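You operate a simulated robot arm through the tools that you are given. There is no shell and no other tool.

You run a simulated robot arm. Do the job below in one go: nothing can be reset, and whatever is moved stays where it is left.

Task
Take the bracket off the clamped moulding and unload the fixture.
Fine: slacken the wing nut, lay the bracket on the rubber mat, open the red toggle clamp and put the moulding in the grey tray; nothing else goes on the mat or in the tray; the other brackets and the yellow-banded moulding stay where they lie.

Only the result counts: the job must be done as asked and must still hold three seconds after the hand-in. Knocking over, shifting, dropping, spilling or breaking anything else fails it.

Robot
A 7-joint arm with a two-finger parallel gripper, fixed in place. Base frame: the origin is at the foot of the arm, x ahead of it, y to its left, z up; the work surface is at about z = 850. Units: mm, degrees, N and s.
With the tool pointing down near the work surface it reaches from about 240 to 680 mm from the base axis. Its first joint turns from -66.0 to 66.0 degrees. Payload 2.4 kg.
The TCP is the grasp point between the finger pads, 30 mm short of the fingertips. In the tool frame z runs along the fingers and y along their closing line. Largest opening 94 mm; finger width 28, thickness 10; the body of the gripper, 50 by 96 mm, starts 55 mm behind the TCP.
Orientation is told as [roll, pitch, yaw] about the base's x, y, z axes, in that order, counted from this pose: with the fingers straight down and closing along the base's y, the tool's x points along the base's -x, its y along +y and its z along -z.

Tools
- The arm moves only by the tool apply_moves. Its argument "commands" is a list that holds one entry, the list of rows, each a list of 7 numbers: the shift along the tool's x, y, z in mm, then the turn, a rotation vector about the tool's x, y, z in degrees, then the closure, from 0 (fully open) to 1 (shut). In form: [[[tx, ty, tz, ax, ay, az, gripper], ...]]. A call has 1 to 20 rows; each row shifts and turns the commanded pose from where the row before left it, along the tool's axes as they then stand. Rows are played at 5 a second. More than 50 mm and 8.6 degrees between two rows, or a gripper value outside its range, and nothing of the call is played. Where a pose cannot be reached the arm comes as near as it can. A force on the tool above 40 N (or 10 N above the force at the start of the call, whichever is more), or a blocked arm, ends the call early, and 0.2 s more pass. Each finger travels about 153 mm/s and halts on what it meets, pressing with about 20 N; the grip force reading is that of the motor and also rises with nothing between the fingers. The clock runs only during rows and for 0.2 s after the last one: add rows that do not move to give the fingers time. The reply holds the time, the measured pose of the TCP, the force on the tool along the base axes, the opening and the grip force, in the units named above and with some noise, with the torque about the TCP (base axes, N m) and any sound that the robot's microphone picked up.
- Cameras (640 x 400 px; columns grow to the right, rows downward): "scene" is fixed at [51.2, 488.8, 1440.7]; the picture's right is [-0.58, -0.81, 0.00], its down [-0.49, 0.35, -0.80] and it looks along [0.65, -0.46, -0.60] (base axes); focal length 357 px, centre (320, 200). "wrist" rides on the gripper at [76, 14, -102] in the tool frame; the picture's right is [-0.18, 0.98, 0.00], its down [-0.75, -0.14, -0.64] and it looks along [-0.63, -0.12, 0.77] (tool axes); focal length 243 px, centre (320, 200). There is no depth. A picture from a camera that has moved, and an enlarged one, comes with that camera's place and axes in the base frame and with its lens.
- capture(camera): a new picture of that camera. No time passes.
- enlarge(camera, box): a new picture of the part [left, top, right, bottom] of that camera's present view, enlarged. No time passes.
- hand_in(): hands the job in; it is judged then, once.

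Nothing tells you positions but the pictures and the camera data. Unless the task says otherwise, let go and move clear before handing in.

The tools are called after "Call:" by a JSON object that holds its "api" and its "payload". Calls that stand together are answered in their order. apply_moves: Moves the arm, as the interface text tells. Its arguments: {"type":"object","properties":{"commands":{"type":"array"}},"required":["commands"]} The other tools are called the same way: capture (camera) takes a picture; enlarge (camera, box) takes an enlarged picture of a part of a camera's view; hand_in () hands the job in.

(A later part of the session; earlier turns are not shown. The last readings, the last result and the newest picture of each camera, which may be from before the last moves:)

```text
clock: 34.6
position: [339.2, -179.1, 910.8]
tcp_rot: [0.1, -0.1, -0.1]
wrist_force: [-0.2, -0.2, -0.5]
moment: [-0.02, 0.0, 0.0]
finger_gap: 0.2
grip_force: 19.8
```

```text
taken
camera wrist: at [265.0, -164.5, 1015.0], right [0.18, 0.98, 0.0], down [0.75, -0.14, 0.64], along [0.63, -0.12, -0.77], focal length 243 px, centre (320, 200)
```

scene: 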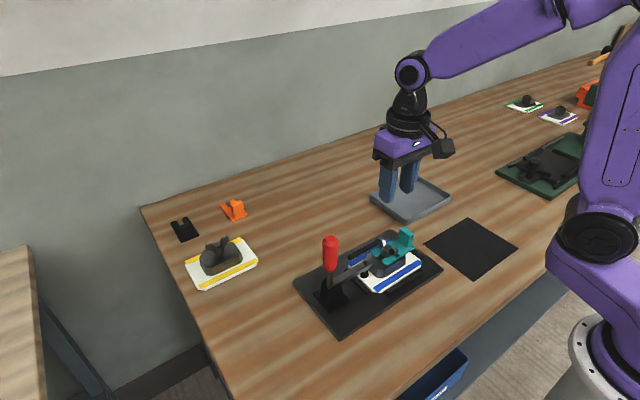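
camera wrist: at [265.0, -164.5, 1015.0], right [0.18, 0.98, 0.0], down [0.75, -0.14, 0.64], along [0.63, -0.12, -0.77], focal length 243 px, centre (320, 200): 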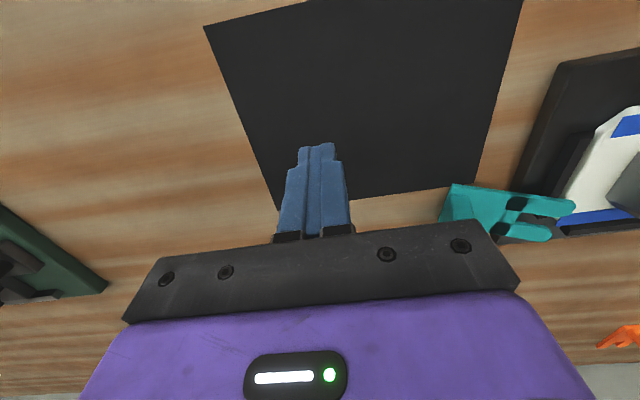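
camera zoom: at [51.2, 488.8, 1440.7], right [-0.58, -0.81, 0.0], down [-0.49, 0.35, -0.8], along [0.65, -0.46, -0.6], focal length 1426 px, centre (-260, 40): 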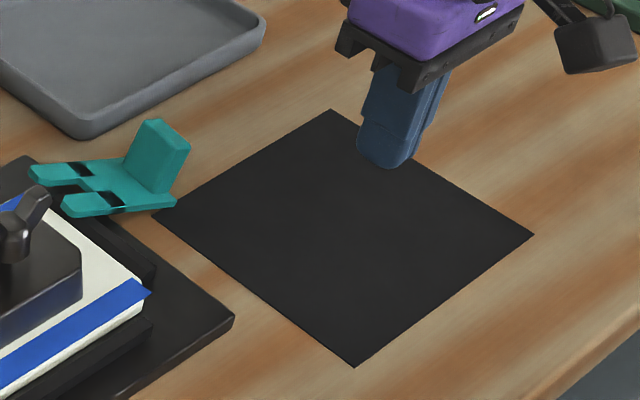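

The bracket slipped out of the fingers and now lies at the end of the fixture plate near (400, −60); the fingers are empty. I'll look closely at how it lies and why the grip failed before regrasping.

Call:
{"api": "enlarge", "payload": {"camera": "scene", "box": [400, 210, 450, 250]}}

Call:
{"api": "enlarge", "payload": {"camera": "wrist", "box": [420, 140, 640, 270]}}

Call:
{"api": "capture", "payload": {"camera": "scene"}}

```text
10.00 times, centred on (425, 230) of scene
camera zoom: at [51.2, 488.8, 1440.7], right [-0.58, -0.81, 0.0], down [-0.49, 0.35, -0.8], along [0.65, -0.46, -0.6], focal length 3566 px, centre (-730, -100)
```

zoom: 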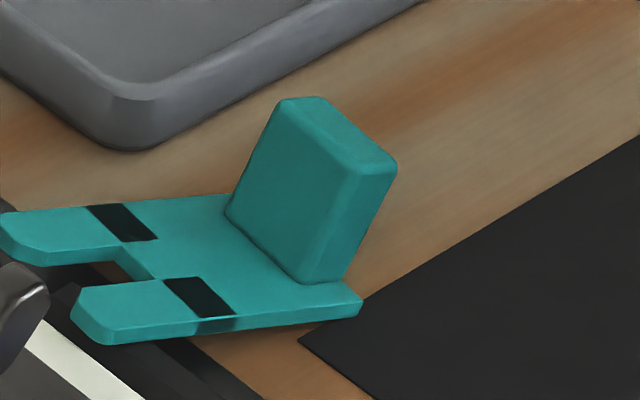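

```text
2.91 times, centred on (530, 205) of wrist
camera zoom: at [265.0, -164.5, 1015.0], right [0.18, 0.98, 0.0], down [0.75, -0.14, 0.64], along [0.63, -0.12, -0.77], focal length 706 px, centre (-291, 186)
```

zoom: 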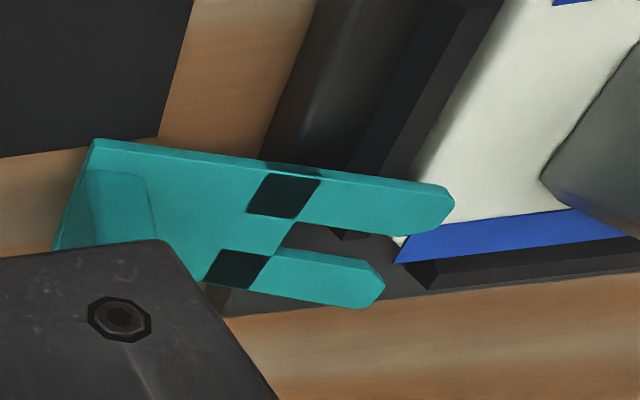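

```text
taken
```

scene: 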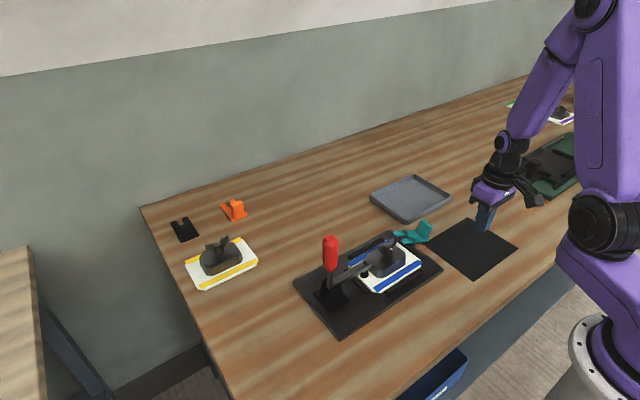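

The bracket lies tilted, with its tab end on the table beside the mat corner and its tines propped on the fixture end. I'll open, rise and view it from above to find its exact pose.

Call:
{"api": "apply_moves", "payload": {"commands": [[[0, 0, -30, 0, 0, 0, 0.6], [0, 0, -40, 0, 0, 0, 0.3], [0, 0, -30, 0, 0, 0, 0.3], [-10, 28, 0, 0, 0, 0, 0.3], [-20, 28, 0, 0, 0, 0, 0.3], [-20, 28, 0, 0, 0, 0, 0.3], [-10, 28, 0, 0, 0, 0, 0.3], [0, 0, 0, 0, 0, 0, 0.3]]]}}

Call:
{"api": "capture", "payload": {"camera": "wrist"}}

Call:
{"api": "enlarge", "payload": {"camera": "wrist", "box": [230, 60, 390, 160]}}

Call:
{"api": "enlarge", "payload": {"camera": "scene", "box": [385, 205, 455, 255]}}

```text
clock: 36.4
position: [399.2, -64.9, 1013.4]
tcp_rot: [-0.1, -0.1, 0.0]
wrist_force: [0.2, 0.2, -0.3]
moment: [-0.03, 0.01, -0.01]
finger_gap: 65.9
grip_force: 0.0
```

```text
taken
camera wrist: at [323.0, -51.3, 1117.1], right [0.18, 0.98, 0.0], down [0.75, -0.14, 0.64], along [0.63, -0.12, -0.77], focal length 243 px, centre (320, 200)
```

wrist: 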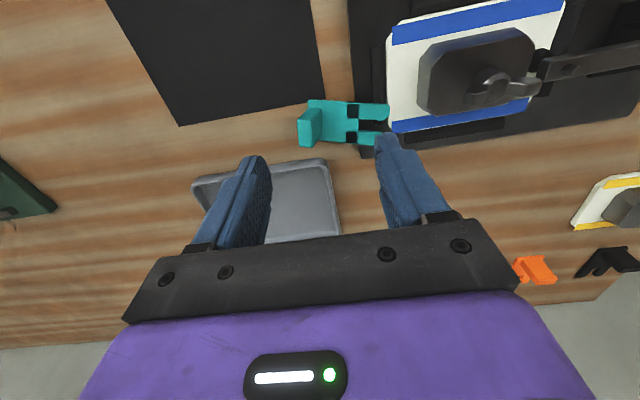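

```text
4.00 times, centred on (310, 110) of wrist
camera zoom: at [323.0, -51.3, 1117.1], right [0.18, 0.98, 0.0], down [0.75, -0.14, 0.64], along [0.63, -0.12, -0.77], focal length 970 px, centre (360, 560)
```

zoom: 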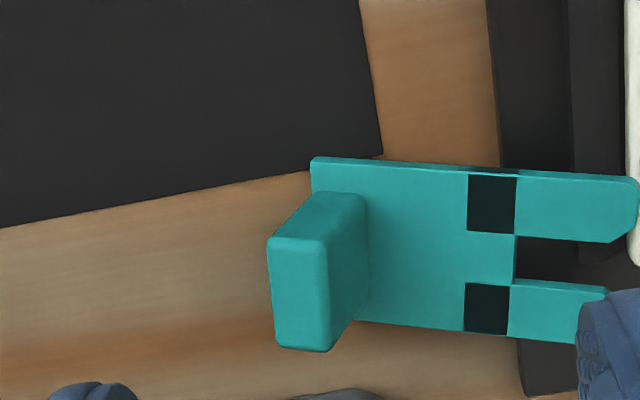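

```text
8.00 times, centred on (420, 230) of scene
camera zoom: at [51.2, 488.8, 1440.7], right [-0.58, -0.81, 0.0], down [-0.49, 0.35, -0.8], along [0.65, -0.46, -0.6], focal length 2853 px, centre (-480, -40)
```

zoom: 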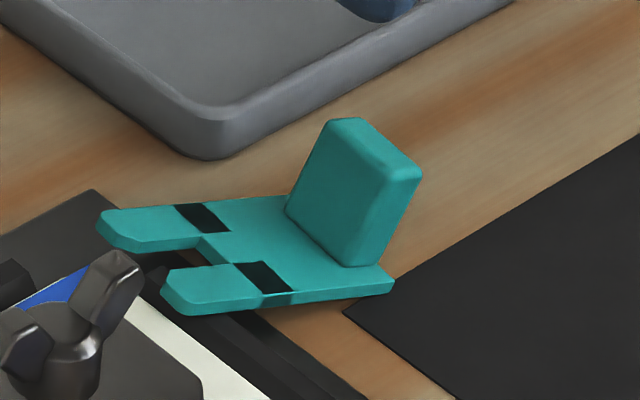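

From the two views the bracket is yawed about −9.5° and tilted about 13° with the tines up. The tab top centre is near (424.5, −86, 888). I'll match the gripper to that tilt and stop about 60 mm short along the tab axis to check.

Call:
{"api": "apply_moves", "payload": {"commands": [[[0, 0, 0, 0, 0, 4.75, 0.53], [0, 0, 0, 0, 0, 4.75, 0.53], [0, 0, 0, -6.5, 0, 0, 0.53], [0, 0, 0, -6.5, 0, 0, 0.53], [-9.2, -14.4, 19.4, 0, 0, 0, 0.53], [-9.2, -14.4, 19.4, 0, 0, 0, 0.53], [-9.1, -14.5, 19.3, 0, 0, 0, 0.53], [0, 0, 0, 0, 0, 0, 0.53]]]}}

Call:
{"api": "capture", "payload": {"camera": "wrist"}}

Call:
{"api": "enlarge", "payload": {"camera": "wrist", "box": [230, 90, 430, 220]}}

Call:
{"api": "enlarge", "payload": {"camera": "scene", "box": [385, 195, 465, 255]}}

```text
clock: 38.2
position: [423.2, -99.4, 945.6]
tcp_rot: [13.0, -0.1, -9.4]
wrist_force: [-0.1, 0.6, -0.7]
moment: [0.0, -0.01, -0.03]
finger_gap: 43.8
grip_force: 0.0
```

```text
taken
camera wrist: at [346.8, -97.2, 1049.1], right [0.34, 0.91, 0.22], down [0.7, -0.4, 0.59], along [0.63, -0.05, -0.77], focal length 243 px, centre (320, 200)
```

wrist: 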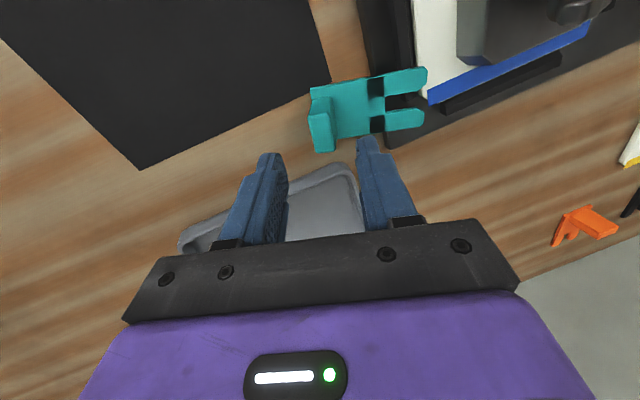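

```text
3.08 times, centred on (330, 155) of wrist
camera zoom: at [346.8, -97.2, 1049.1], right [0.34, 0.91, 0.22], down [0.7, -0.4, 0.59], along [0.63, -0.05, -0.77], focal length 746 px, centre (289, 338)
```

zoom: 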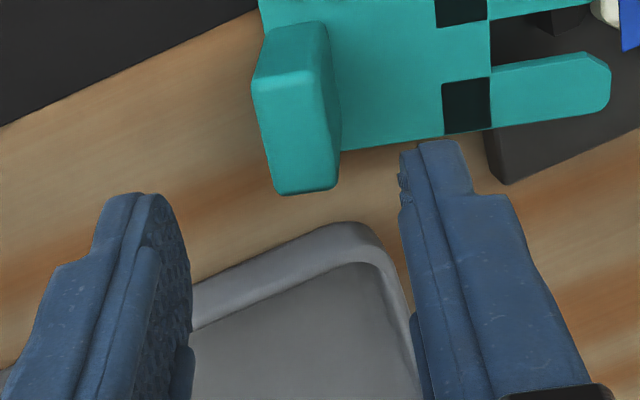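

```text
6.67 times, centred on (425, 225) of scene
camera zoom: at [51.2, 488.8, 1440.7], right [-0.58, -0.81, 0.0], down [-0.49, 0.35, -0.8], along [0.65, -0.46, -0.6], focal length 2378 px, centre (-380, 33)
```

zoom: 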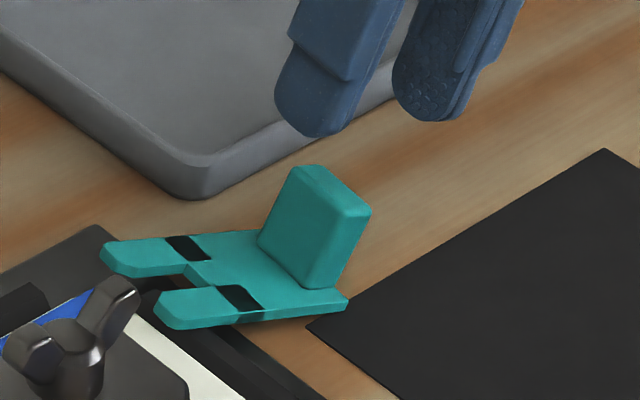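

The gripper matches the bracket's yaw and tilt, and the tab is a few mm off to +x and +y in tool axes. I'll correct that, come down 30 mm and look again.

Call:
{"api": "apply_moves", "payload": {"commands": [[[2, 1.2, 15, 0, 0, 0, 0.53], [2, 1.1, 15, 0, 0, 0, 0.53], [0, 0, 0, 0, 0, 0, 0.53]]]}}

Call:
{"api": "enlarge", "payload": {"camera": "wrist", "box": [230, 90, 430, 220]}}

Call:
{"api": "enlarge", "payload": {"camera": "scene", "box": [385, 195, 465, 255]}}

```text
clock: 39.0
position: [419.8, -90.3, 916.1]
tcp_rot: [13.0, 0.0, -9.3]
wrist_force: [-0.9, 0.1, 0.2]
moment: [0.03, -0.04, 0.01]
finger_gap: 44.2
grip_force: 0.0
```

```text
3.08 times, centred on (330, 155) of wrist
camera zoom: at [343.7, -87.0, 1019.8], right [0.34, 0.91, 0.22], down [0.7, -0.4, 0.59], along [0.63, -0.05, -0.77], focal length 746 px, centre (289, 338)
```

zoom: 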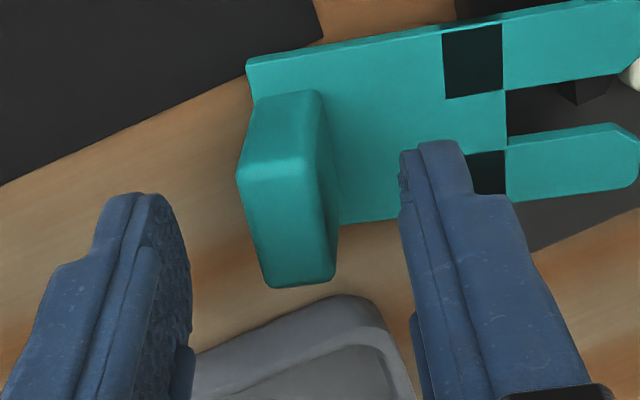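

```text
6.67 times, centred on (425, 225) of scene
camera zoom: at [51.2, 488.8, 1440.7], right [-0.58, -0.81, 0.0], down [-0.49, 0.35, -0.8], along [0.65, -0.46, -0.6], focal length 2378 px, centre (-380, 33)
```

zoom: 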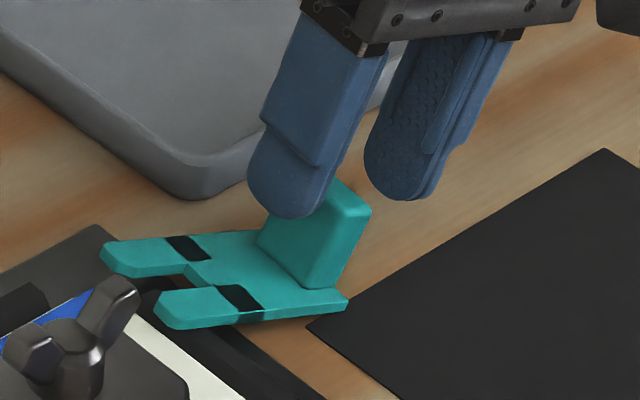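

Fingertips are level with the tab top and aligned. I'll go down another 26 mm along the tab axis and close.

Call:
{"api": "apply_moves", "payload": {"commands": [[[0, 0, 10, 0, 0, 0, 0.53], [0, 0, 8, 0, 0, 0, 0.53], [0, 0, 8, 0, 0, 0, 0.53], [0, 0, 0, 0, 0, 0, 0.75], [0, 0, 0, 0, 0, 0, 1], [0, 0, 0, 0, 0, 0, 1]]]}}

Call:
{"api": "enlarge", "payload": {"camera": "wrist", "box": [230, 90, 430, 220]}}

Call:
{"api": "enlarge", "payload": {"camera": "scene", "box": [385, 195, 465, 255]}}

```text
clock: 40.4
position: [420.3, -83.8, 892.6]
tcp_rot: [13.0, 0.0, -9.5]
wrist_force: [-0.8, -1.1, 2.5]
moment: [0.24, 0.1, 0.13]
finger_gap: 20.3
grip_force: 20.8
```

```text
3.08 times, centred on (330, 155) of wrist
camera zoom: at [344.4, -81.0, 995.1], right [0.34, 0.91, 0.22], down [0.7, -0.4, 0.59], along [0.63, -0.05, -0.77], focal length 746 px, centre (289, 338)
```

zoom: 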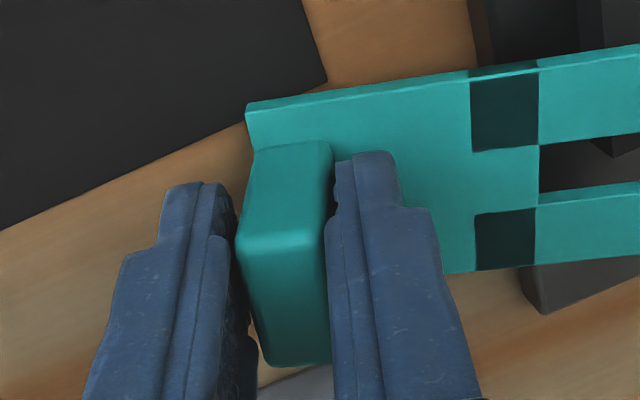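

```text
6.67 times, centred on (425, 225) of scene
camera zoom: at [51.2, 488.8, 1440.7], right [-0.58, -0.81, 0.0], down [-0.49, 0.35, -0.8], along [0.65, -0.46, -0.6], focal length 2378 px, centre (-380, 33)
```

zoom: 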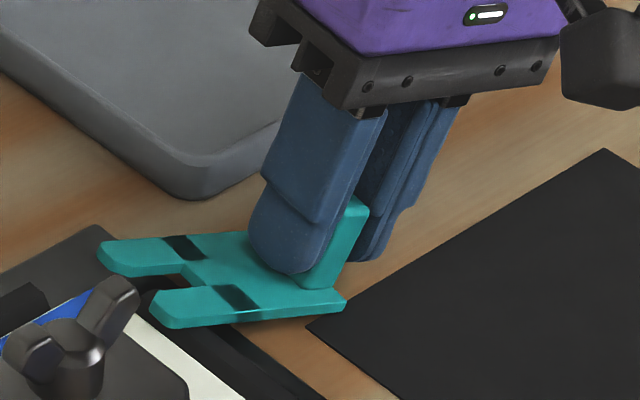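

The tab is gripped at 20.3 mm. I'll lift slowly this time, just 6 mm, and check that it holds and how heavy it is.

Call:
{"api": "apply_moves", "payload": {"commands": [[[0, 0.225, -0.974, 0, 0, 0, 1], [0, 0.225, -0.974, 0, 0, 0, 1], [0, 0.45, -1.95, 0, 0, 0, 1], [0, 0.45, -1.95, 0, 0, 0, 1], [0, 0, 0, 0, 0, 0, 1], [0, 0, 0, 0, 0, 0, 1]]]}}

Call:
{"api": "enlarge", "payload": {"camera": "wrist", "box": [230, 90, 430, 220]}}

Call:
{"api": "enlarge", "payload": {"camera": "scene", "box": [385, 195, 465, 255]}}

```text
clock: 41.8
position: [420.8, -83.1, 897.5]
tcp_rot: [13.0, 0.0, -9.5]
wrist_force: [0.0, 0.1, -1.0]
moment: [-0.03, 0.01, -0.02]
finger_gap: 20.0
grip_force: 20.0
```

```text
3.08 times, centred on (330, 155) of wrist
camera zoom: at [344.5, -81.3, 1001.3], right [0.34, 0.91, 0.22], down [0.7, -0.4, 0.59], along [0.63, -0.05, -0.77], focal length 746 px, centre (289, 338)
```

zoom: 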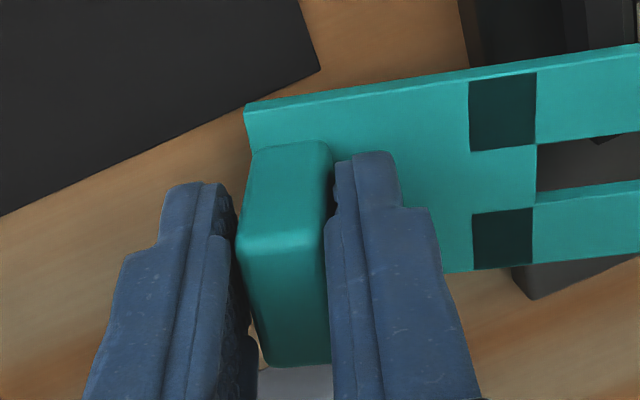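

```text
6.67 times, centred on (425, 225) of scene
camera zoom: at [51.2, 488.8, 1440.7], right [-0.58, -0.81, 0.0], down [-0.49, 0.35, -0.8], along [0.65, -0.46, -0.6], focal length 2378 px, centre (-380, 33)
```

zoom: 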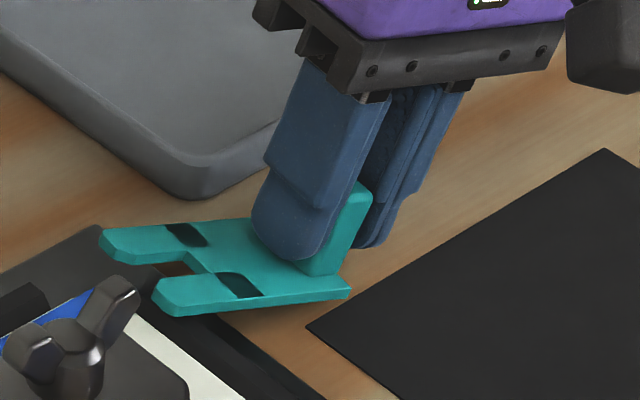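

It holds, and it's light (about 1 N). I'll lift gently another 24 mm and check again.

Call:
{"api": "apply_moves", "payload": {"commands": [[[0, 0.45, -1.95, 0, 0, 0, 1], [0, 0.67, -2.9, 0, 0, 0, 1], [0, 0.67, -2.9, 0, 0, 0, 1], [0, 0.67, -2.9, 0, 0, 0, 1], [0, 0.67, -2.9, 0, 0, 0, 1], [0, 0.67, -2.9, 0, 0, 0, 1], [0, 0.67, -2.9, 0, 0, 0, 1], [0, 0.67, -2.9, 0, 0, 0, 1], [0, 0, 0, 0, 0, 0, 1]]]}}

Call:
{"api": "enlarge", "payload": {"camera": "wrist", "box": [230, 90, 430, 220]}}

Call:
{"api": "enlarge", "payload": {"camera": "scene", "box": [385, 185, 465, 245]}}

```text
clock: 43.8
position: [421.5, -83.8, 921.0]
tcp_rot: [13.0, -0.1, -9.5]
wrist_force: [-0.6, 0.3, -2.0]
moment: [0.0, 0.04, 0.0]
finger_gap: 20.0
grip_force: 19.6
```

```text
3.08 times, centred on (330, 155) of wrist
camera zoom: at [344.6, -80.5, 1024.0], right [0.34, 0.91, 0.22], down [0.7, -0.4, 0.59], along [0.63, -0.05, -0.77], focal length 746 px, centre (289, 338)
```

zoom: 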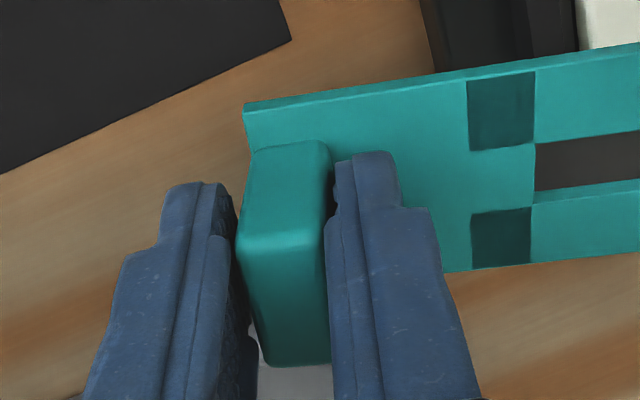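

```text
6.67 times, centred on (425, 215) of scene
camera zoom: at [51.2, 488.8, 1440.7], right [-0.58, -0.81, 0.0], down [-0.49, 0.35, -0.8], along [0.65, -0.46, -0.6], focal length 2378 px, centre (-380, 100)
```

zoom: 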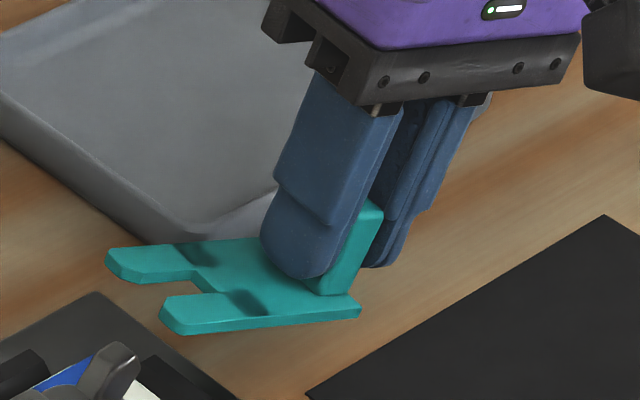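

It's held firmly with no creep. I'll carry it slowly toward the mat, keeping the present orientation.

Call:
{"api": "apply_moves", "payload": {"commands": [[[2.3, -3.7, -0.85, 0, 0, 0, 1], [4.61, -7.37, -1.7, 0, 0, 0, 1], [4.61, -7.37, -1.7, 0, 0, 0, 1], [4.61, -7.37, -1.7, 0, 0, 0, 1], [4.61, -7.37, -1.7, 0, 0, 0, 1], [4.61, -7.37, -1.7, 0, 0, 0, 1], [4.61, -7.37, -1.7, 0, 0, 0, 1], [4.61, -7.37, -1.7, 0, 0, 0, 1], [4.61, -7.37, -1.7, 0, 0, 0, 1], [4.61, -7.37, -1.7, 0, 0, 0, 1], [4.61, -7.37, -1.7, 0, 0, 0, 1], [4.61, -7.37, -1.7, 0, 0, 0, 1], [4.61, -7.37, -1.7, 0, 0, 0, 1], [4.61, -7.37, -1.7, 0, 0, 0, 1], [2.3, -3.7, -0.85, 0, 0, 0, 1], [0, 0, 0, 0, 0, 0, 1]]]}}

Call:
{"api": "capture", "payload": {"camera": "wrist"}}

Call:
{"api": "enlarge", "payload": {"camera": "scene", "box": [400, 185, 530, 285]}}

```text
clock: 47.2
position: [339.6, -178.6, 920.2]
tcp_rot: [13.0, 0.0, -9.5]
wrist_force: [0.6, -0.7, 0.4]
moment: [-0.01, -0.01, 0.02]
finger_gap: 20.0
grip_force: 19.8
```

```text
taken
camera wrist: at [263.6, -174.8, 1023.9], right [0.34, 0.91, 0.22], down [0.7, -0.4, 0.59], along [0.63, -0.05, -0.77], focal length 243 px, centre (320, 200)
```

wrist: 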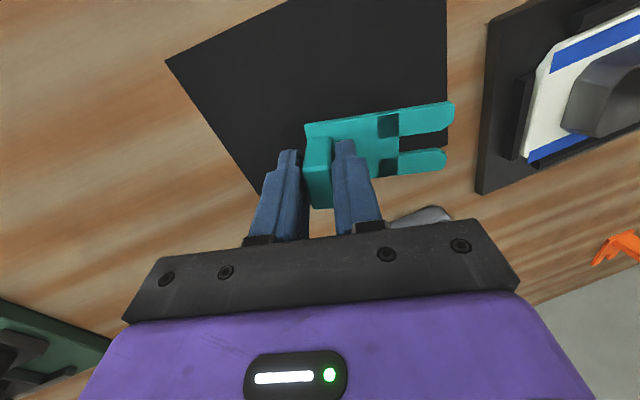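

```text
4.00 times, centred on (465, 235) of scene
camera zoom: at [51.2, 488.8, 1440.7], right [-0.58, -0.81, 0.0], down [-0.49, 0.35, -0.8], along [0.65, -0.46, -0.6], focal length 1426 px, centre (-260, 60)
```

zoom: 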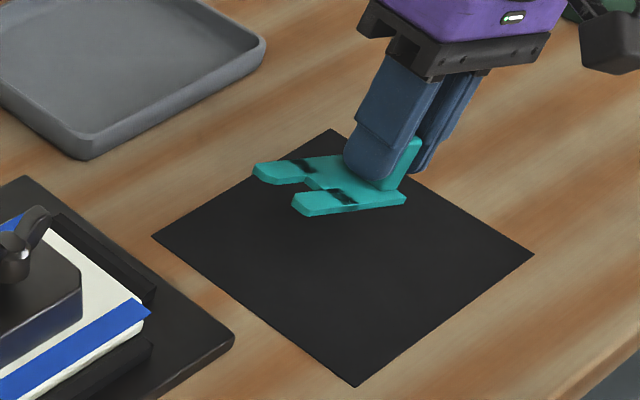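

It's over the mat now. I'll level the tool, straighten the yaw and lower to just above the mat.

Call:
{"api": "apply_moves", "payload": {"commands": [[[0, 0, 0, 3.25, 0, 0, 1], [0, 0, 0, 3.25, 0, 0, 1], [0, 0, 0, 3.25, 0, 0, 1], [0, 0, 0, 3.25, 0, 0, 1], [0, 0, 0, 0, 0, -3.2, 1], [0, 0, 0, 0, 0, -3.2, 1], [0, 0, 0, 0, 0, -3.1, 1], [0, 0, 6, 0, 0, 0, 1], [0, 0, 6, 0, 0, 0, 1], [0, 0, 5, 0, 0, 0, 1], [0, 0, 4, 0, 0, 0, 1], [0, 0, 3, 0, 0, 0, 1], [0, 0, 0, 0, 0, 0, 1]]]}}

Call:
{"api": "enlarge", "payload": {"camera": "wrist", "box": [230, 90, 490, 240]}}

Call:
{"api": "enlarge", "payload": {"camera": "scene", "box": [420, 195, 520, 270]}}

```text
clock: 50.0
position: [340.6, -177.9, 895.7]
tcp_rot: [0.0, 0.0, -0.1]
wrist_force: [-0.8, -0.3, -0.4]
moment: [0.01, 0.01, 0.0]
finger_gap: 19.9
grip_force: 19.8
```

```text
2.46 times, centred on (360, 165) of wrist
camera zoom: at [264.5, -164.6, 998.8], right [0.18, 0.98, 0.0], down [0.75, -0.14, 0.64], along [0.63, -0.12, -0.77], focal length 597 px, centre (222, 286)
```

zoom: 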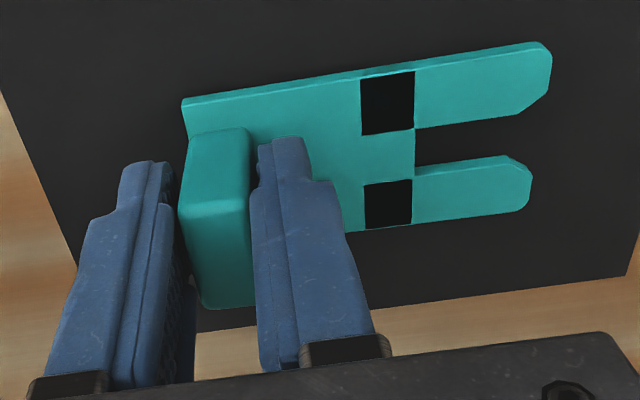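

```text
5.33 times, centred on (470, 232) of scene
camera zoom: at [51.2, 488.8, 1440.7], right [-0.58, -0.81, 0.0], down [-0.49, 0.35, -0.8], along [0.65, -0.46, -0.6], focal length 1902 px, centre (-480, 27)
```

zoom: 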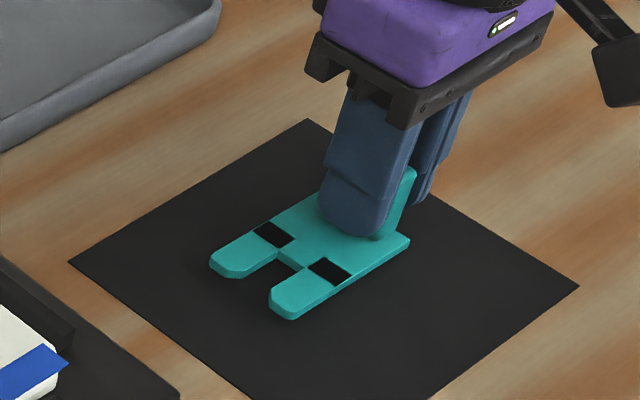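

The bracket hangs level just above the mat, well inside its edges. I'll lower it in small steps until it touches.

Call:
{"api": "apply_moves", "payload": {"commands": [[[0, 0, 1, 0, 0, 0, 1], [0, 0, 1, 0, 0, 0, 1], [0, 0, 0, 0, 0, 0, 1]]]}}

Call:
{"api": "apply_moves", "payload": {"commands": [[[0, 0, 1, 0, 0, 0, 1], [0, 0, 0, 0, 0, 0, 1]]]}}

Call:
{"api": "apply_moves", "payload": {"commands": [[[0, 0, 1, 0, 0, 0, 1], [0, 0, 0, 0, 0, 0, 1]]]}}

```text
clock: 50.8
position: [340.1, -177.9, 894.1]
tcp_rot: [0.0, 0.0, 0.1]
wrist_force: [-0.9, -0.5, -1.0]
moment: [-0.04, -0.02, 0.0]
finger_gap: 19.9
grip_force: 19.4
```

```text
clock: 51.4
position: [339.3, -178.3, 892.5]
tcp_rot: [0.1, 0.0, -0.1]
wrist_force: [-0.4, -0.2, -1.1]
moment: [-0.01, 0.01, -0.02]
finger_gap: 20.0
grip_force: 19.8
```

```text
clock: 52.0
position: [339.7, -178.5, 891.8]
tcp_rot: [0.0, 0.1, 0.0]
wrist_force: [0.2, -0.5, -1.7]
moment: [0.0, -0.01, 0.0]
finger_gap: 19.9
grip_force: 20.0
```

No contact yet at TCP z ≈ 892. I'll keep lowering 1 mm at a time.

Call:
{"api": "apply_moves", "payload": {"commands": [[[0, 0, 1, 0, 0, 0, 1], [0, 0, 0, 0, 0, 0, 1]]]}}

Call:
{"api": "apply_moves", "payload": {"commands": [[[0, 0, 1, 0, 0, 0, 1], [0, 0, 0, 0, 0, 0, 1]]]}}

Call:
{"api": "enlarge", "payload": {"camera": "scene", "box": [430, 210, 500, 260]}}

```text
clock: 52.6
position: [341.3, -178.8, 891.1]
tcp_rot: [0.1, 0.0, 0.1]
wrist_force: [-0.4, 0.3, 1.8]
moment: [0.0, -0.06, 0.05]
finger_gap: 20.1
grip_force: 19.7
```

```text
clock: 53.2
position: [340.4, -178.0, 890.1]
tcp_rot: [0.0, -0.1, 0.1]
wrist_force: [-2.9, 3.8, 18.3]
moment: [0.08, -0.09, 0.03]
finger_gap: 20.2
grip_force: 20.2
```

```text
8.00 times, centred on (465, 235) of scene
camera zoom: at [50.9, 489.1, 1440.6], right [-0.58, -0.81, 0.0], down [-0.49, 0.35, -0.8], along [0.65, -0.46, -0.6], focal length 2853 px, centre (-840, -80)
```

zoom: 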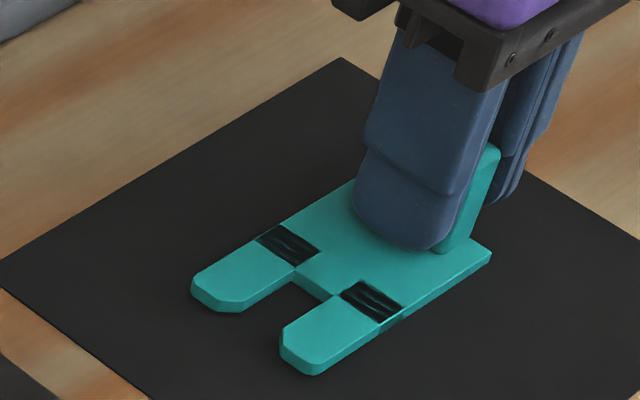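

Contact is made: 18 N upward, with the bracket flat on the mat. I'll ease up slightly, open just enough, and rise straight clear.

Call:
{"api": "apply_moves", "payload": {"commands": [[[0, 0, -0.9, 0, 0, 0, 1], [0, 0, 0, 0, 0, 0, 0.72], [0, 0, 0, 0, 0, 0, 0.62], [0, 0, -5, 0, 0, 0, 0.62], [0, 0, -15, 0, 0, 0, 0.62], [0, 0, -30, 0, 0, 0, 0.62], [0, 0, -40, 0, 0, 0, 0.62], [0, 0, 0, 0, 0, 0, 0.62]]]}}

Call:
{"api": "capture", "payload": {"camera": "scene"}}

Call:
{"api": "enlarge", "payload": {"camera": "scene", "box": [410, 205, 530, 285]}}

Call:
{"api": "enlarge", "payload": {"camera": "scene", "box": [280, 210, 450, 340]}}

```text
clock: 55.0
position: [339.5, -178.0, 981.3]
tcp_rot: [0.0, 0.0, 0.0]
wrist_force: [-0.5, -0.6, 0.1]
moment: [0.0, -0.01, 0.0]
finger_gap: 36.0
grip_force: 0.1
```

```text
taken
```

scene: 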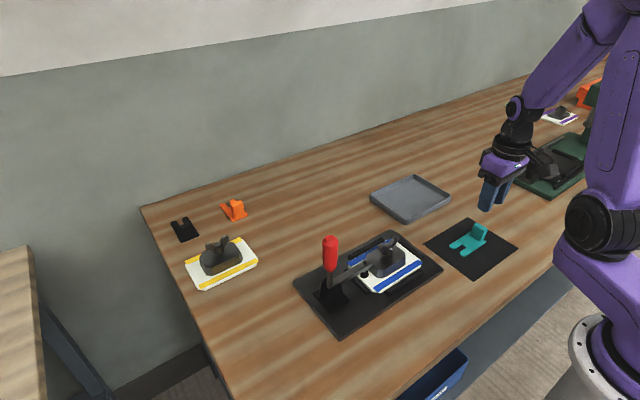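

```text
5.00 times, centred on (470, 245) of scene
camera zoom: at [51.2, 488.8, 1440.7], right [-0.58, -0.81, 0.0], down [-0.49, 0.35, -0.8], along [0.65, -0.46, -0.6], focal length 1783 px, centre (-430, -25)
```

zoom: 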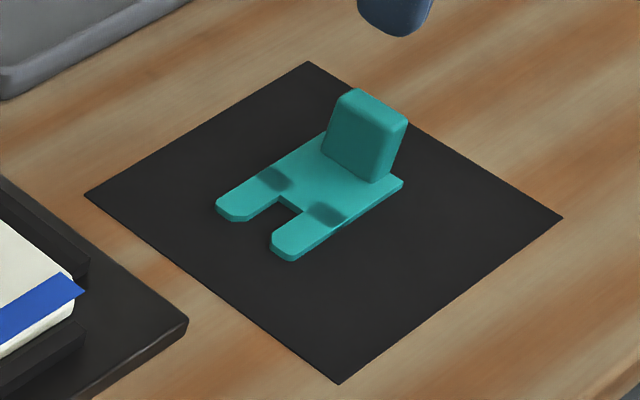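

```text
3.08 times, centred on (365, 275) of scene
camera zoom: at [51.2, 488.8, 1440.7], right [-0.58, -0.81, 0.0], down [-0.49, 0.35, -0.8], along [0.65, -0.46, -0.6], focal length 1097 px, centre (182, -31)
```

zoom: 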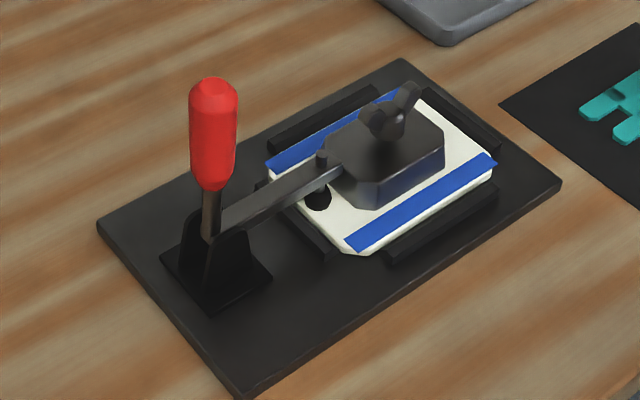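

The bracket lies flat on the mat, clear of its edges, and the moulding is still clamped. Next is the clamp: I'll rise above the handle height, travel over to its −y side and look.

Call:
{"api": "apply_moves", "payload": {"commands": [[[0, 0, -50, 0, 0, 0, 0.62], [0, 0, -50, 0, 0, 0, 0.8], [0, 0, -50, 0, 0, 0, 1], [-7.5, 40, 0, 0, 0, 0, 1], [-7.5, 40, 0, 0, 0, 0, 1], [-7.5, 40, 0, 0, 0, 0, 1], [-7.5, 40, 0, 0, 0, 0, 1], [-7.5, 40, 0, 0, 0, 0, 1], [-7.5, 40, 0, 0, 0, 0, 1], [-7.5, 40, 0, 0, 0, 0, 1], [-6, 40, 0, 0, 0, 0, 1], [0, 35, 0, 0, 0, 0, 1], [0, 0, 0, 0, 0, 0, 1]]]}}

Call:
{"api": "capture", "payload": {"camera": "wrist"}}

Call:
{"api": "capture", "payload": {"camera": "scene"}}

```text
clock: 57.8
position: [396.6, 176.6, 1131.5]
tcp_rot: [0.0, -0.1, 0.1]
wrist_force: [0.5, 0.5, 0.4]
moment: [-0.03, 0.02, 0.03]
finger_gap: 0.1
grip_force: 19.5
```

```text
taken
camera wrist: at [320.7, 191.0, 1235.6], right [0.18, 0.98, 0.0], down [0.75, -0.14, 0.64], along [0.63, -0.12, -0.77], focal length 243 px, centre (320, 200)
```

wrist: 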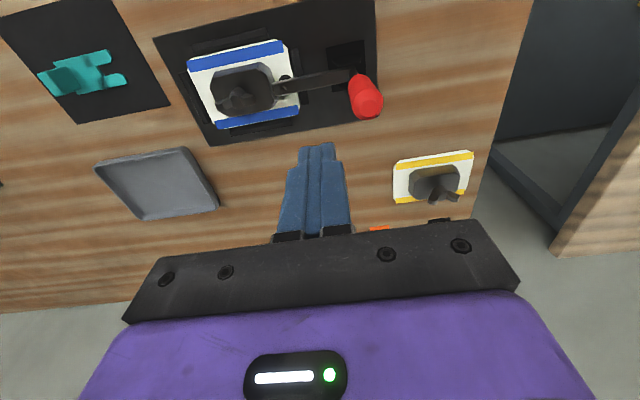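

```text
taken
```

scene: 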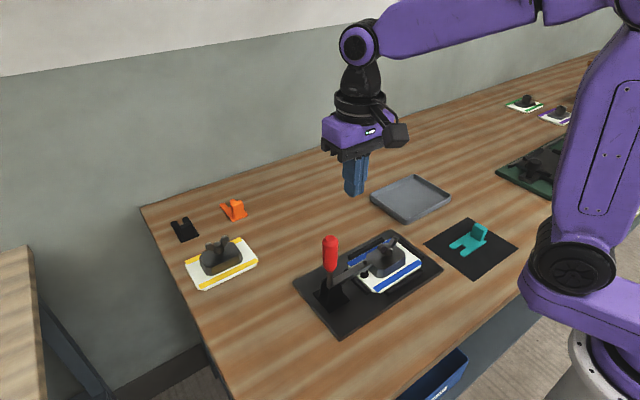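

The handle stands upright at about (397, 219), with the clamp arm reaching toward −y. I'll zoom on the mechanism before pushing.

Call:
{"api": "enlarge", "payload": {"camera": "scene", "box": [300, 225, 380, 320]}}

Call:
{"api": "enlarge", "payload": {"camera": "wrist", "box": [270, 30, 410, 140]}}

```text
4.21 times, centred on (340, 272) of scene
camera zoom: at [51.2, 488.8, 1440.7], right [-0.58, -0.81, 0.0], down [-0.49, 0.35, -0.8], along [0.65, -0.46, -0.6], focal length 1502 px, centre (236, -105)
```

zoom: 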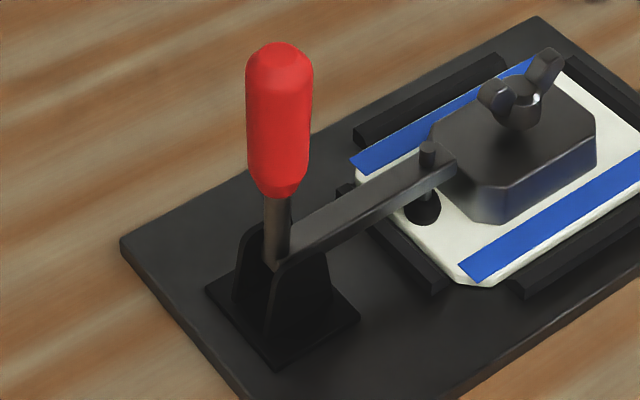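

```text
3.64 times, centred on (340, 85) of wrist
camera zoom: at [320.7, 191.0, 1235.6], right [0.18, 0.98, 0.0], down [0.75, -0.14, 0.64], along [0.63, -0.12, -0.77], focal length 882 px, centre (247, 618)
```

zoom: 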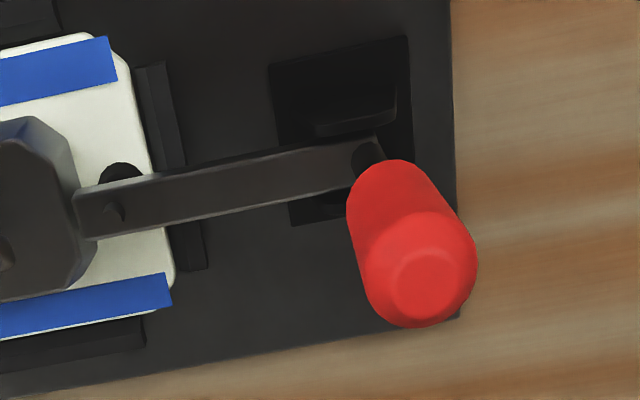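

The arm and handle form a rigid L pivoting near (398, 218, z 898), so swinging the handle toward +y should lift the arm. I'll lower the closed fingers on the handle's −y side.

Call:
{"api": "apply_moves", "payload": {"commands": [[[0, 0, 35, 0, 0, 0, 1], [0, 0, 35, 0, 0, 0, 1], [0, 0, 33, 0, 0, 0, 1], [0, 8, 0, 0, 0, 0, 1], [0, 7, 0, 0, 0, 0, 1], [0, 0, 0, 0, 0, 0, 1]]]}}

Call:
{"api": "enlarge", "payload": {"camera": "scene", "box": [280, 180, 400, 310]}}

```text
clock: 59.2
position: [399.1, 192.6, 1028.8]
tcp_rot: [0.0, 0.0, 0.0]
wrist_force: [0.1, 0.1, 0.1]
moment: [-0.01, 0.0, 0.02]
finger_gap: 0.2
grip_force: 19.7
```

```text
3.08 times, centred on (340, 245) of scene
camera zoom: at [51.2, 488.8, 1440.7], right [-0.58, -0.81, 0.0], down [-0.49, 0.35, -0.8], along [0.65, -0.46, -0.6], focal length 1097 px, centre (258, 62)
```

zoom: 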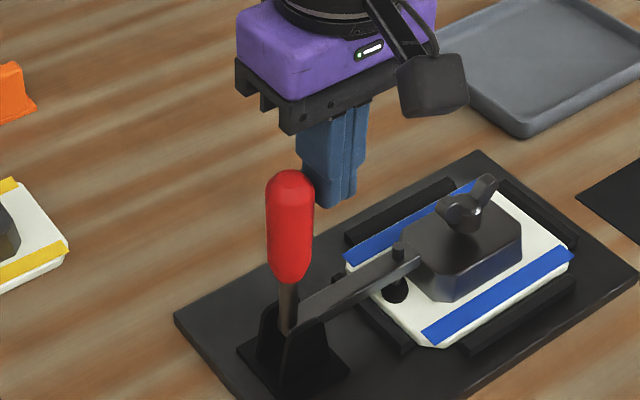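

The fingers are just short of the handle. I'll push gently toward +y and watch the force.

Call:
{"api": "apply_moves", "payload": {"commands": [[[0, 3, 0, 0, 0, 0, 1], [0, 3, 0, 0, 0, 0, 1], [0, 3, 0, 0, 0, 0, 1], [0, 3, 0, 0, 0, 0, 1], [0, 3, 0, 0, 0, 0, 1], [0, 0, 0, 0, 0, 0, 1]]]}}

Call:
{"api": "enlarge", "payload": {"camera": "scene", "box": [280, 180, 400, 310]}}

```text
clock: 60.6
position: [397.8, 207.0, 1027.0]
tcp_rot: [-0.1, 0.0, 0.1]
wrist_force: [1.7, -2.3, 0.3]
moment: [-0.07, -0.05, -0.04]
finger_gap: 0.0
grip_force: 20.1
```

```text
3.08 times, centred on (340, 245) of scene
camera zoom: at [51.3, 488.7, 1440.7], right [-0.58, -0.81, 0.0], down [-0.49, 0.35, -0.8], along [0.65, -0.46, -0.6], focal length 1097 px, centre (258, 62)
```

zoom: 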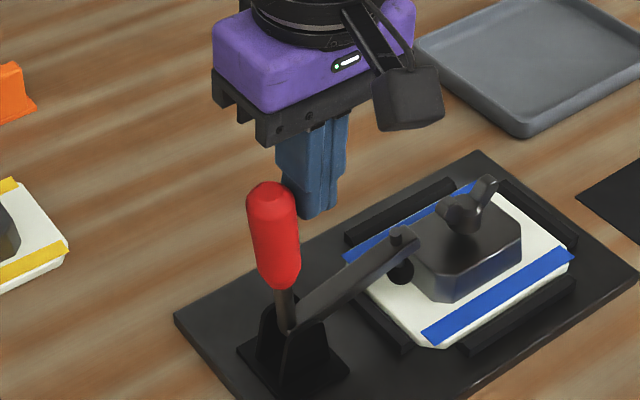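

The handle yields easily and the clamp arm is rising. I'll follow the arc onward to about 75°.

Call:
{"api": "apply_moves", "payload": {"commands": [[[0, 6.7, 0, 0, 0, 0, 1], [0, 6.7, 0, 0, 0, 0, 1], [0, 8.5, 2.2, 0, 0, 0, 1], [0, 8.5, 2.2, 0, 0, 0, 1], [0, 8.5, 2.2, 0, 0, 0, 1], [0, 7.6, 4.3, 0, 0, 0, 1], [0, 7.6, 4.3, 0, 0, 0, 1], [0, 7.6, 4.4, 0, 0, 0, 1], [0, 6.3, 6.2, 0, 0, 0, 1], [0, 6.3, 6.2, 0, 0, 0, 1], [0, 6.2, 6.1, 0, 0, 0, 1], [0, 0, 0, 0, 0, 0, 1]]]}}

Call:
{"api": "capture", "payload": {"camera": "scene"}}

Call:
{"api": "enlarge", "payload": {"camera": "scene", "box": [240, 180, 400, 320]}}

```text
clock: 63.0
position: [399.0, 282.2, 995.0]
tcp_rot: [-0.3, 0.1, -0.2]
wrist_force: [-7.0, -9.6, 20.5]
moment: [-0.1, 0.2, 0.07]
finger_gap: 0.0
grip_force: 20.8
stopped in row 11: the force on the tool passed its limit at 53 N (the readings are from after the stop); the commanded pose is now the measured one
```

```text
taken
```

scene: 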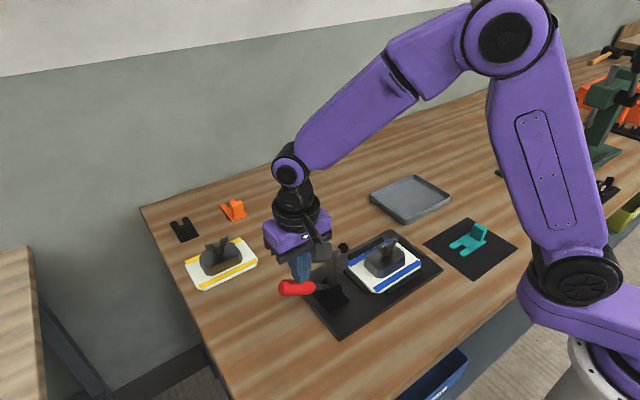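

```text
2.86 times, centred on (320, 250) of scene
camera zoom: at [50.7, 488.3, 1440.9], right [-0.58, -0.81, 0.0], down [-0.49, 0.35, -0.8], along [0.65, -0.46, -0.6], focal length 1019 px, centre (320, 57)
```

zoom: 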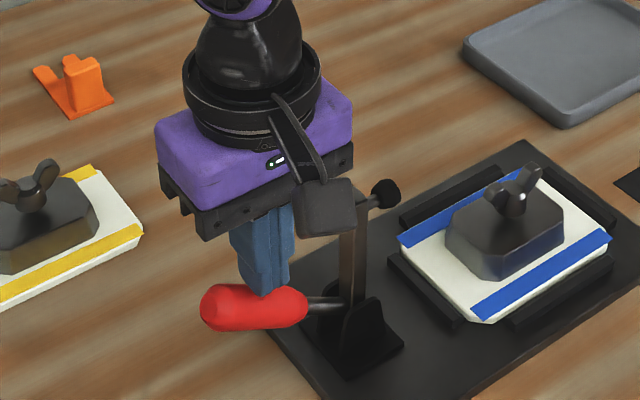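

The clamp has opened to its stop: the arm is upright and the handle nearly horizontal. I'll lift straight off and check that it stays open.

Call:
{"api": "apply_moves", "payload": {"commands": [[[0, 0, -5, 0, 0, 0, 1], [0, 0, -25, 0, 0, 0, 1], [0, 0, -40, 0, 0, 0, 1], [0, 0, -40, 0, 0, 0, 1], [0, 0, -30, 0, 0, 0, 1], [0, 0, 0, 0, 0, 0, 1], [0, 0, 0, 0, 0, 0, 1], [0, 0, 0, 0, 0, 0, 1]]]}}

Call:
{"api": "enlarge", "payload": {"camera": "scene", "box": [260, 190, 450, 330]}}

Call:
{"api": "capture", "payload": {"camera": "wrist"}}

```text
clock: 64.8
position: [400.2, 283.7, 1135.4]
tcp_rot: [-0.3, 0.1, -0.2]
wrist_force: [0.3, -0.2, -0.4]
moment: [0.01, -0.01, 0.0]
finger_gap: 0.3
grip_force: 20.2
```

```text
2.86 times, centred on (355, 260) of scene
camera zoom: at [51.2, 488.8, 1440.7], right [-0.58, -0.81, 0.0], down [-0.49, 0.35, -0.8], along [0.65, -0.46, -0.6], focal length 1019 px, centre (220, 29)
```

zoom: 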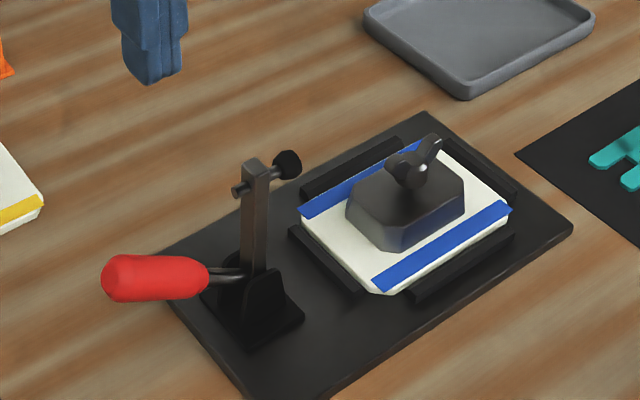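

```text
taken
camera wrist: at [324.3, 297.8, 1238.8], right [0.19, 0.98, 0.0], down [0.75, -0.14, 0.64], along [0.63, -0.12, -0.77], focal length 243 px, centre (320, 200)
```

wrist: 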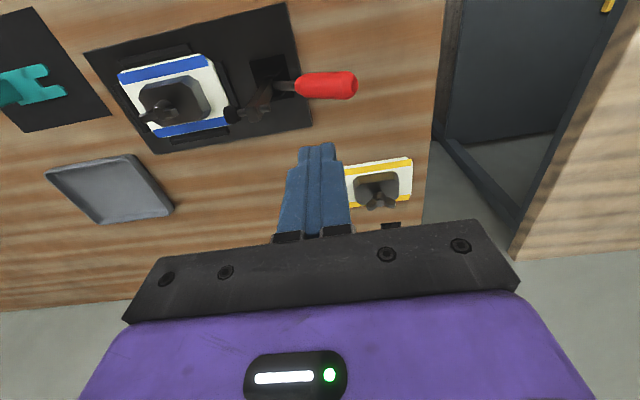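

The clamp stays open by itself and the moulding sits free in its nest. I'll move over the boss, open the gripper and turn to yaw 90 so the fingers close across its narrower side (along x).

Call:
{"api": "apply_moves", "payload": {"commands": [[[0, -42.7, 0, 0, 0, 0, 0.8], [0, -42.7, 0, 0, 0, 0, 0.5], [0, -42.7, 0, 0, 0, 0, 0.15], [0, -42.7, 0, 0, 0, 0, 0.15], [0, -42.7, 0, 0.3, 0, 0, 0.15], [0, 0, 30, 0, 0, -8.2, 0.15], [0, 0, 30, 0, 0, -8.2, 0.15], [0, 0, 20, 0, 0, -8.2, 0.15], [0, 0, 0, 0, 0, -8.2, 0.15], [0, 0, 0, 0, 0, -8.2, 0.15], [0, 0, 0, 0, 0, -8.2, 0.15], [0, 0, 0, 0, 0, -8.2, 0.15], [0, 0, 0, 0, 0, -8.2, 0.15], [0, 0, 0, 0, 0, -8.2, 0.15], [0, 0, 0, 0, 0, -8.2, 0.15], [0, 0, 0, 0, 0, -8.2, 0.15], [0, 0, 0, 0, 0, 0, 0.15]]]}}

Call:
{"api": "capture", "payload": {"camera": "wrist"}}

Call:
{"api": "enlarge", "payload": {"camera": "wrist", "box": [220, 40, 420, 170]}}

Call:
{"api": "enlarge", "payload": {"camera": "scene", "box": [340, 215, 440, 300]}}

```text
clock: 68.4
position: [399.5, 70.1, 1056.0]
tcp_rot: [0.2, 0.5, 90.2]
wrist_force: [1.0, 0.3, -0.2]
moment: [-0.03, 0.01, -0.01]
finger_gap: 79.7
grip_force: 0.0
```

```text
taken
camera wrist: at [385.2, -6.4, 1159.3], right [-0.98, 0.18, 0.0], down [0.14, 0.76, 0.64], along [0.12, 0.62, -0.77], focal length 243 px, centre (320, 200)
```

wrist: 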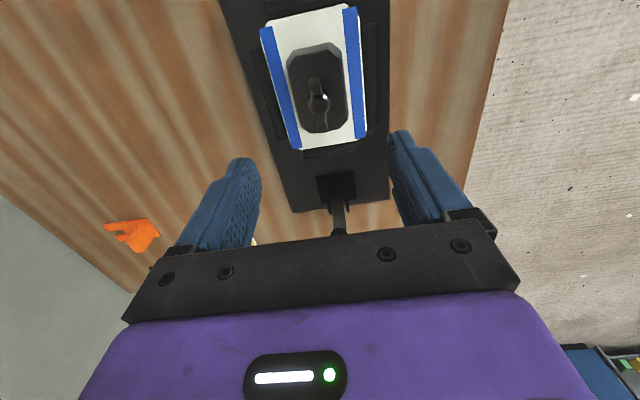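

```text
3.08 times, centred on (320, 105) of wrist
camera zoom: at [385.2, -6.4, 1159.3], right [-0.98, 0.18, 0.0], down [0.14, 0.76, 0.64], along [0.12, 0.62, -0.77], focal length 746 px, centre (320, 492)
```

zoom: 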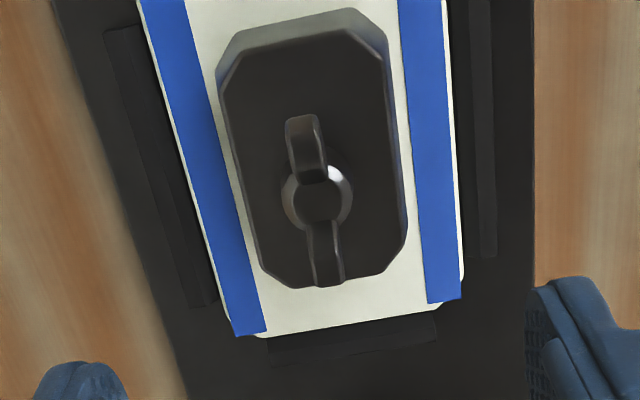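

```text
4.71 times, centred on (390, 258) of scene
camera zoom: at [51.2, 488.8, 1440.7], right [-0.58, -0.81, 0.0], down [-0.49, 0.35, -0.8], along [0.65, -0.46, -0.6], focal length 1678 px, centre (-9, -71)
```

zoom: 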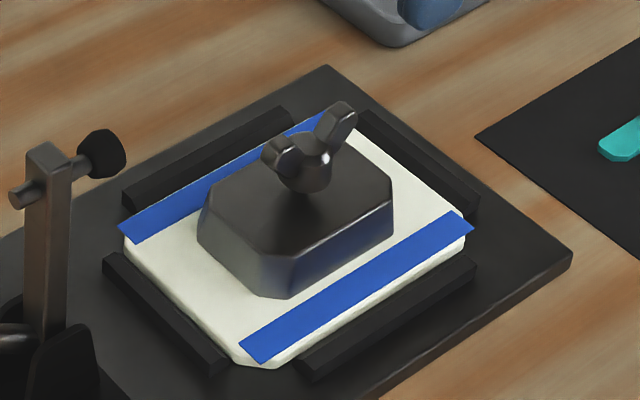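

The boss is about 54 × 79 mm, centred near (400.5, 68). The fingers straddle it at 80 mm opening. I'll descend to just above the boss top, trimming the small tilt.

Call:
{"api": "apply_moves", "payload": {"commands": [[[1, -0.8, 40, 0.5, 0.2, 0, 0.15], [0, 0, 40, 0, 0, 0, 0.15], [0, 0, 30, 0, 0, 0, 0.15], [0, 0, 20, 0, 0, 0, 0.15], [0, 0, 0, 0, 0, 0, 0.15]]]}}

Call:
{"api": "capture", "payload": {"camera": "wrist"}}

Call:
{"api": "enlarge", "payload": {"camera": "scene", "box": [330, 200, 440, 300]}}

```text
clock: 69.6
position: [399.8, 68.0, 923.8]
tcp_rot: [-0.4, 0.7, 90.1]
wrist_force: [0.9, -0.4, 0.3]
moment: [0.0, 0.0, -0.01]
finger_gap: 80.0
grip_force: 0.0
```

```text
taken
camera wrist: at [384.9, -7.9, 1027.4], right [-0.98, 0.18, -0.01], down [0.14, 0.76, 0.63], along [0.12, 0.62, -0.77], focal length 243 px, centre (320, 200)
```

wrist: 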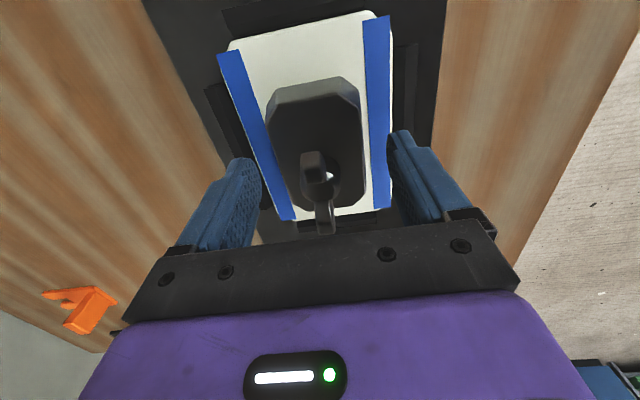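

```text
4.00 times, centred on (385, 250) of scene
camera zoom: at [51.2, 488.8, 1440.7], right [-0.58, -0.81, 0.0], down [-0.49, 0.35, -0.8], along [0.65, -0.46, -0.6], focal length 1426 px, centre (60, 0)
```

zoom: 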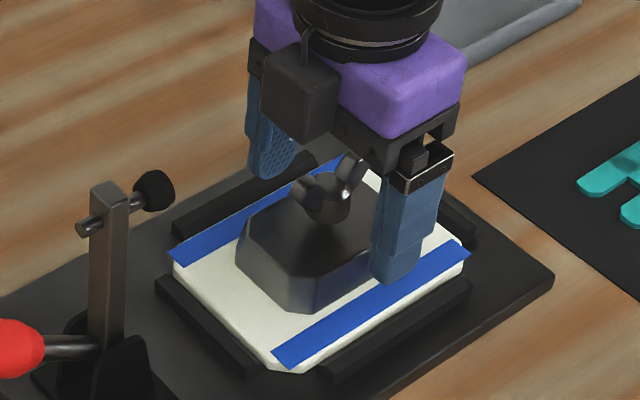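

The pose is good, straddling the boss cleanly. I'll trim the tilt the right way, go down 20 mm so the tips stop just above the white plate, and close on the boss.

Call:
{"api": "apply_moves", "payload": {"commands": [[[0, 0, 10, -0.4, -0.7, 0, 0.15], [0, 0, 9, 0, 0, 0, 0.15], [0, 0, 0, 0, 0, 0, 0.15]]]}}

Call:
{"api": "enlarge", "payload": {"camera": "scene", "box": [330, 200, 440, 300]}}

```text
clock: 70.4
position: [400.3, 68.4, 905.5]
tcp_rot: [0.0, 0.1, 90.1]
wrist_force: [0.4, 0.2, 0.3]
moment: [0.01, -0.01, -0.01]
finger_gap: 80.0
grip_force: 0.1
```

```text
4.00 times, centred on (385, 250) of scene
camera zoom: at [51.2, 488.8, 1440.7], right [-0.58, -0.81, 0.0], down [-0.49, 0.35, -0.8], along [0.65, -0.46, -0.6], focal length 1426 px, centre (60, 0)
```

zoom: 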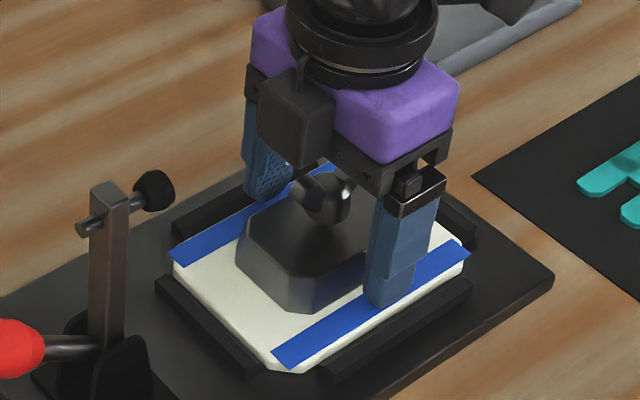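

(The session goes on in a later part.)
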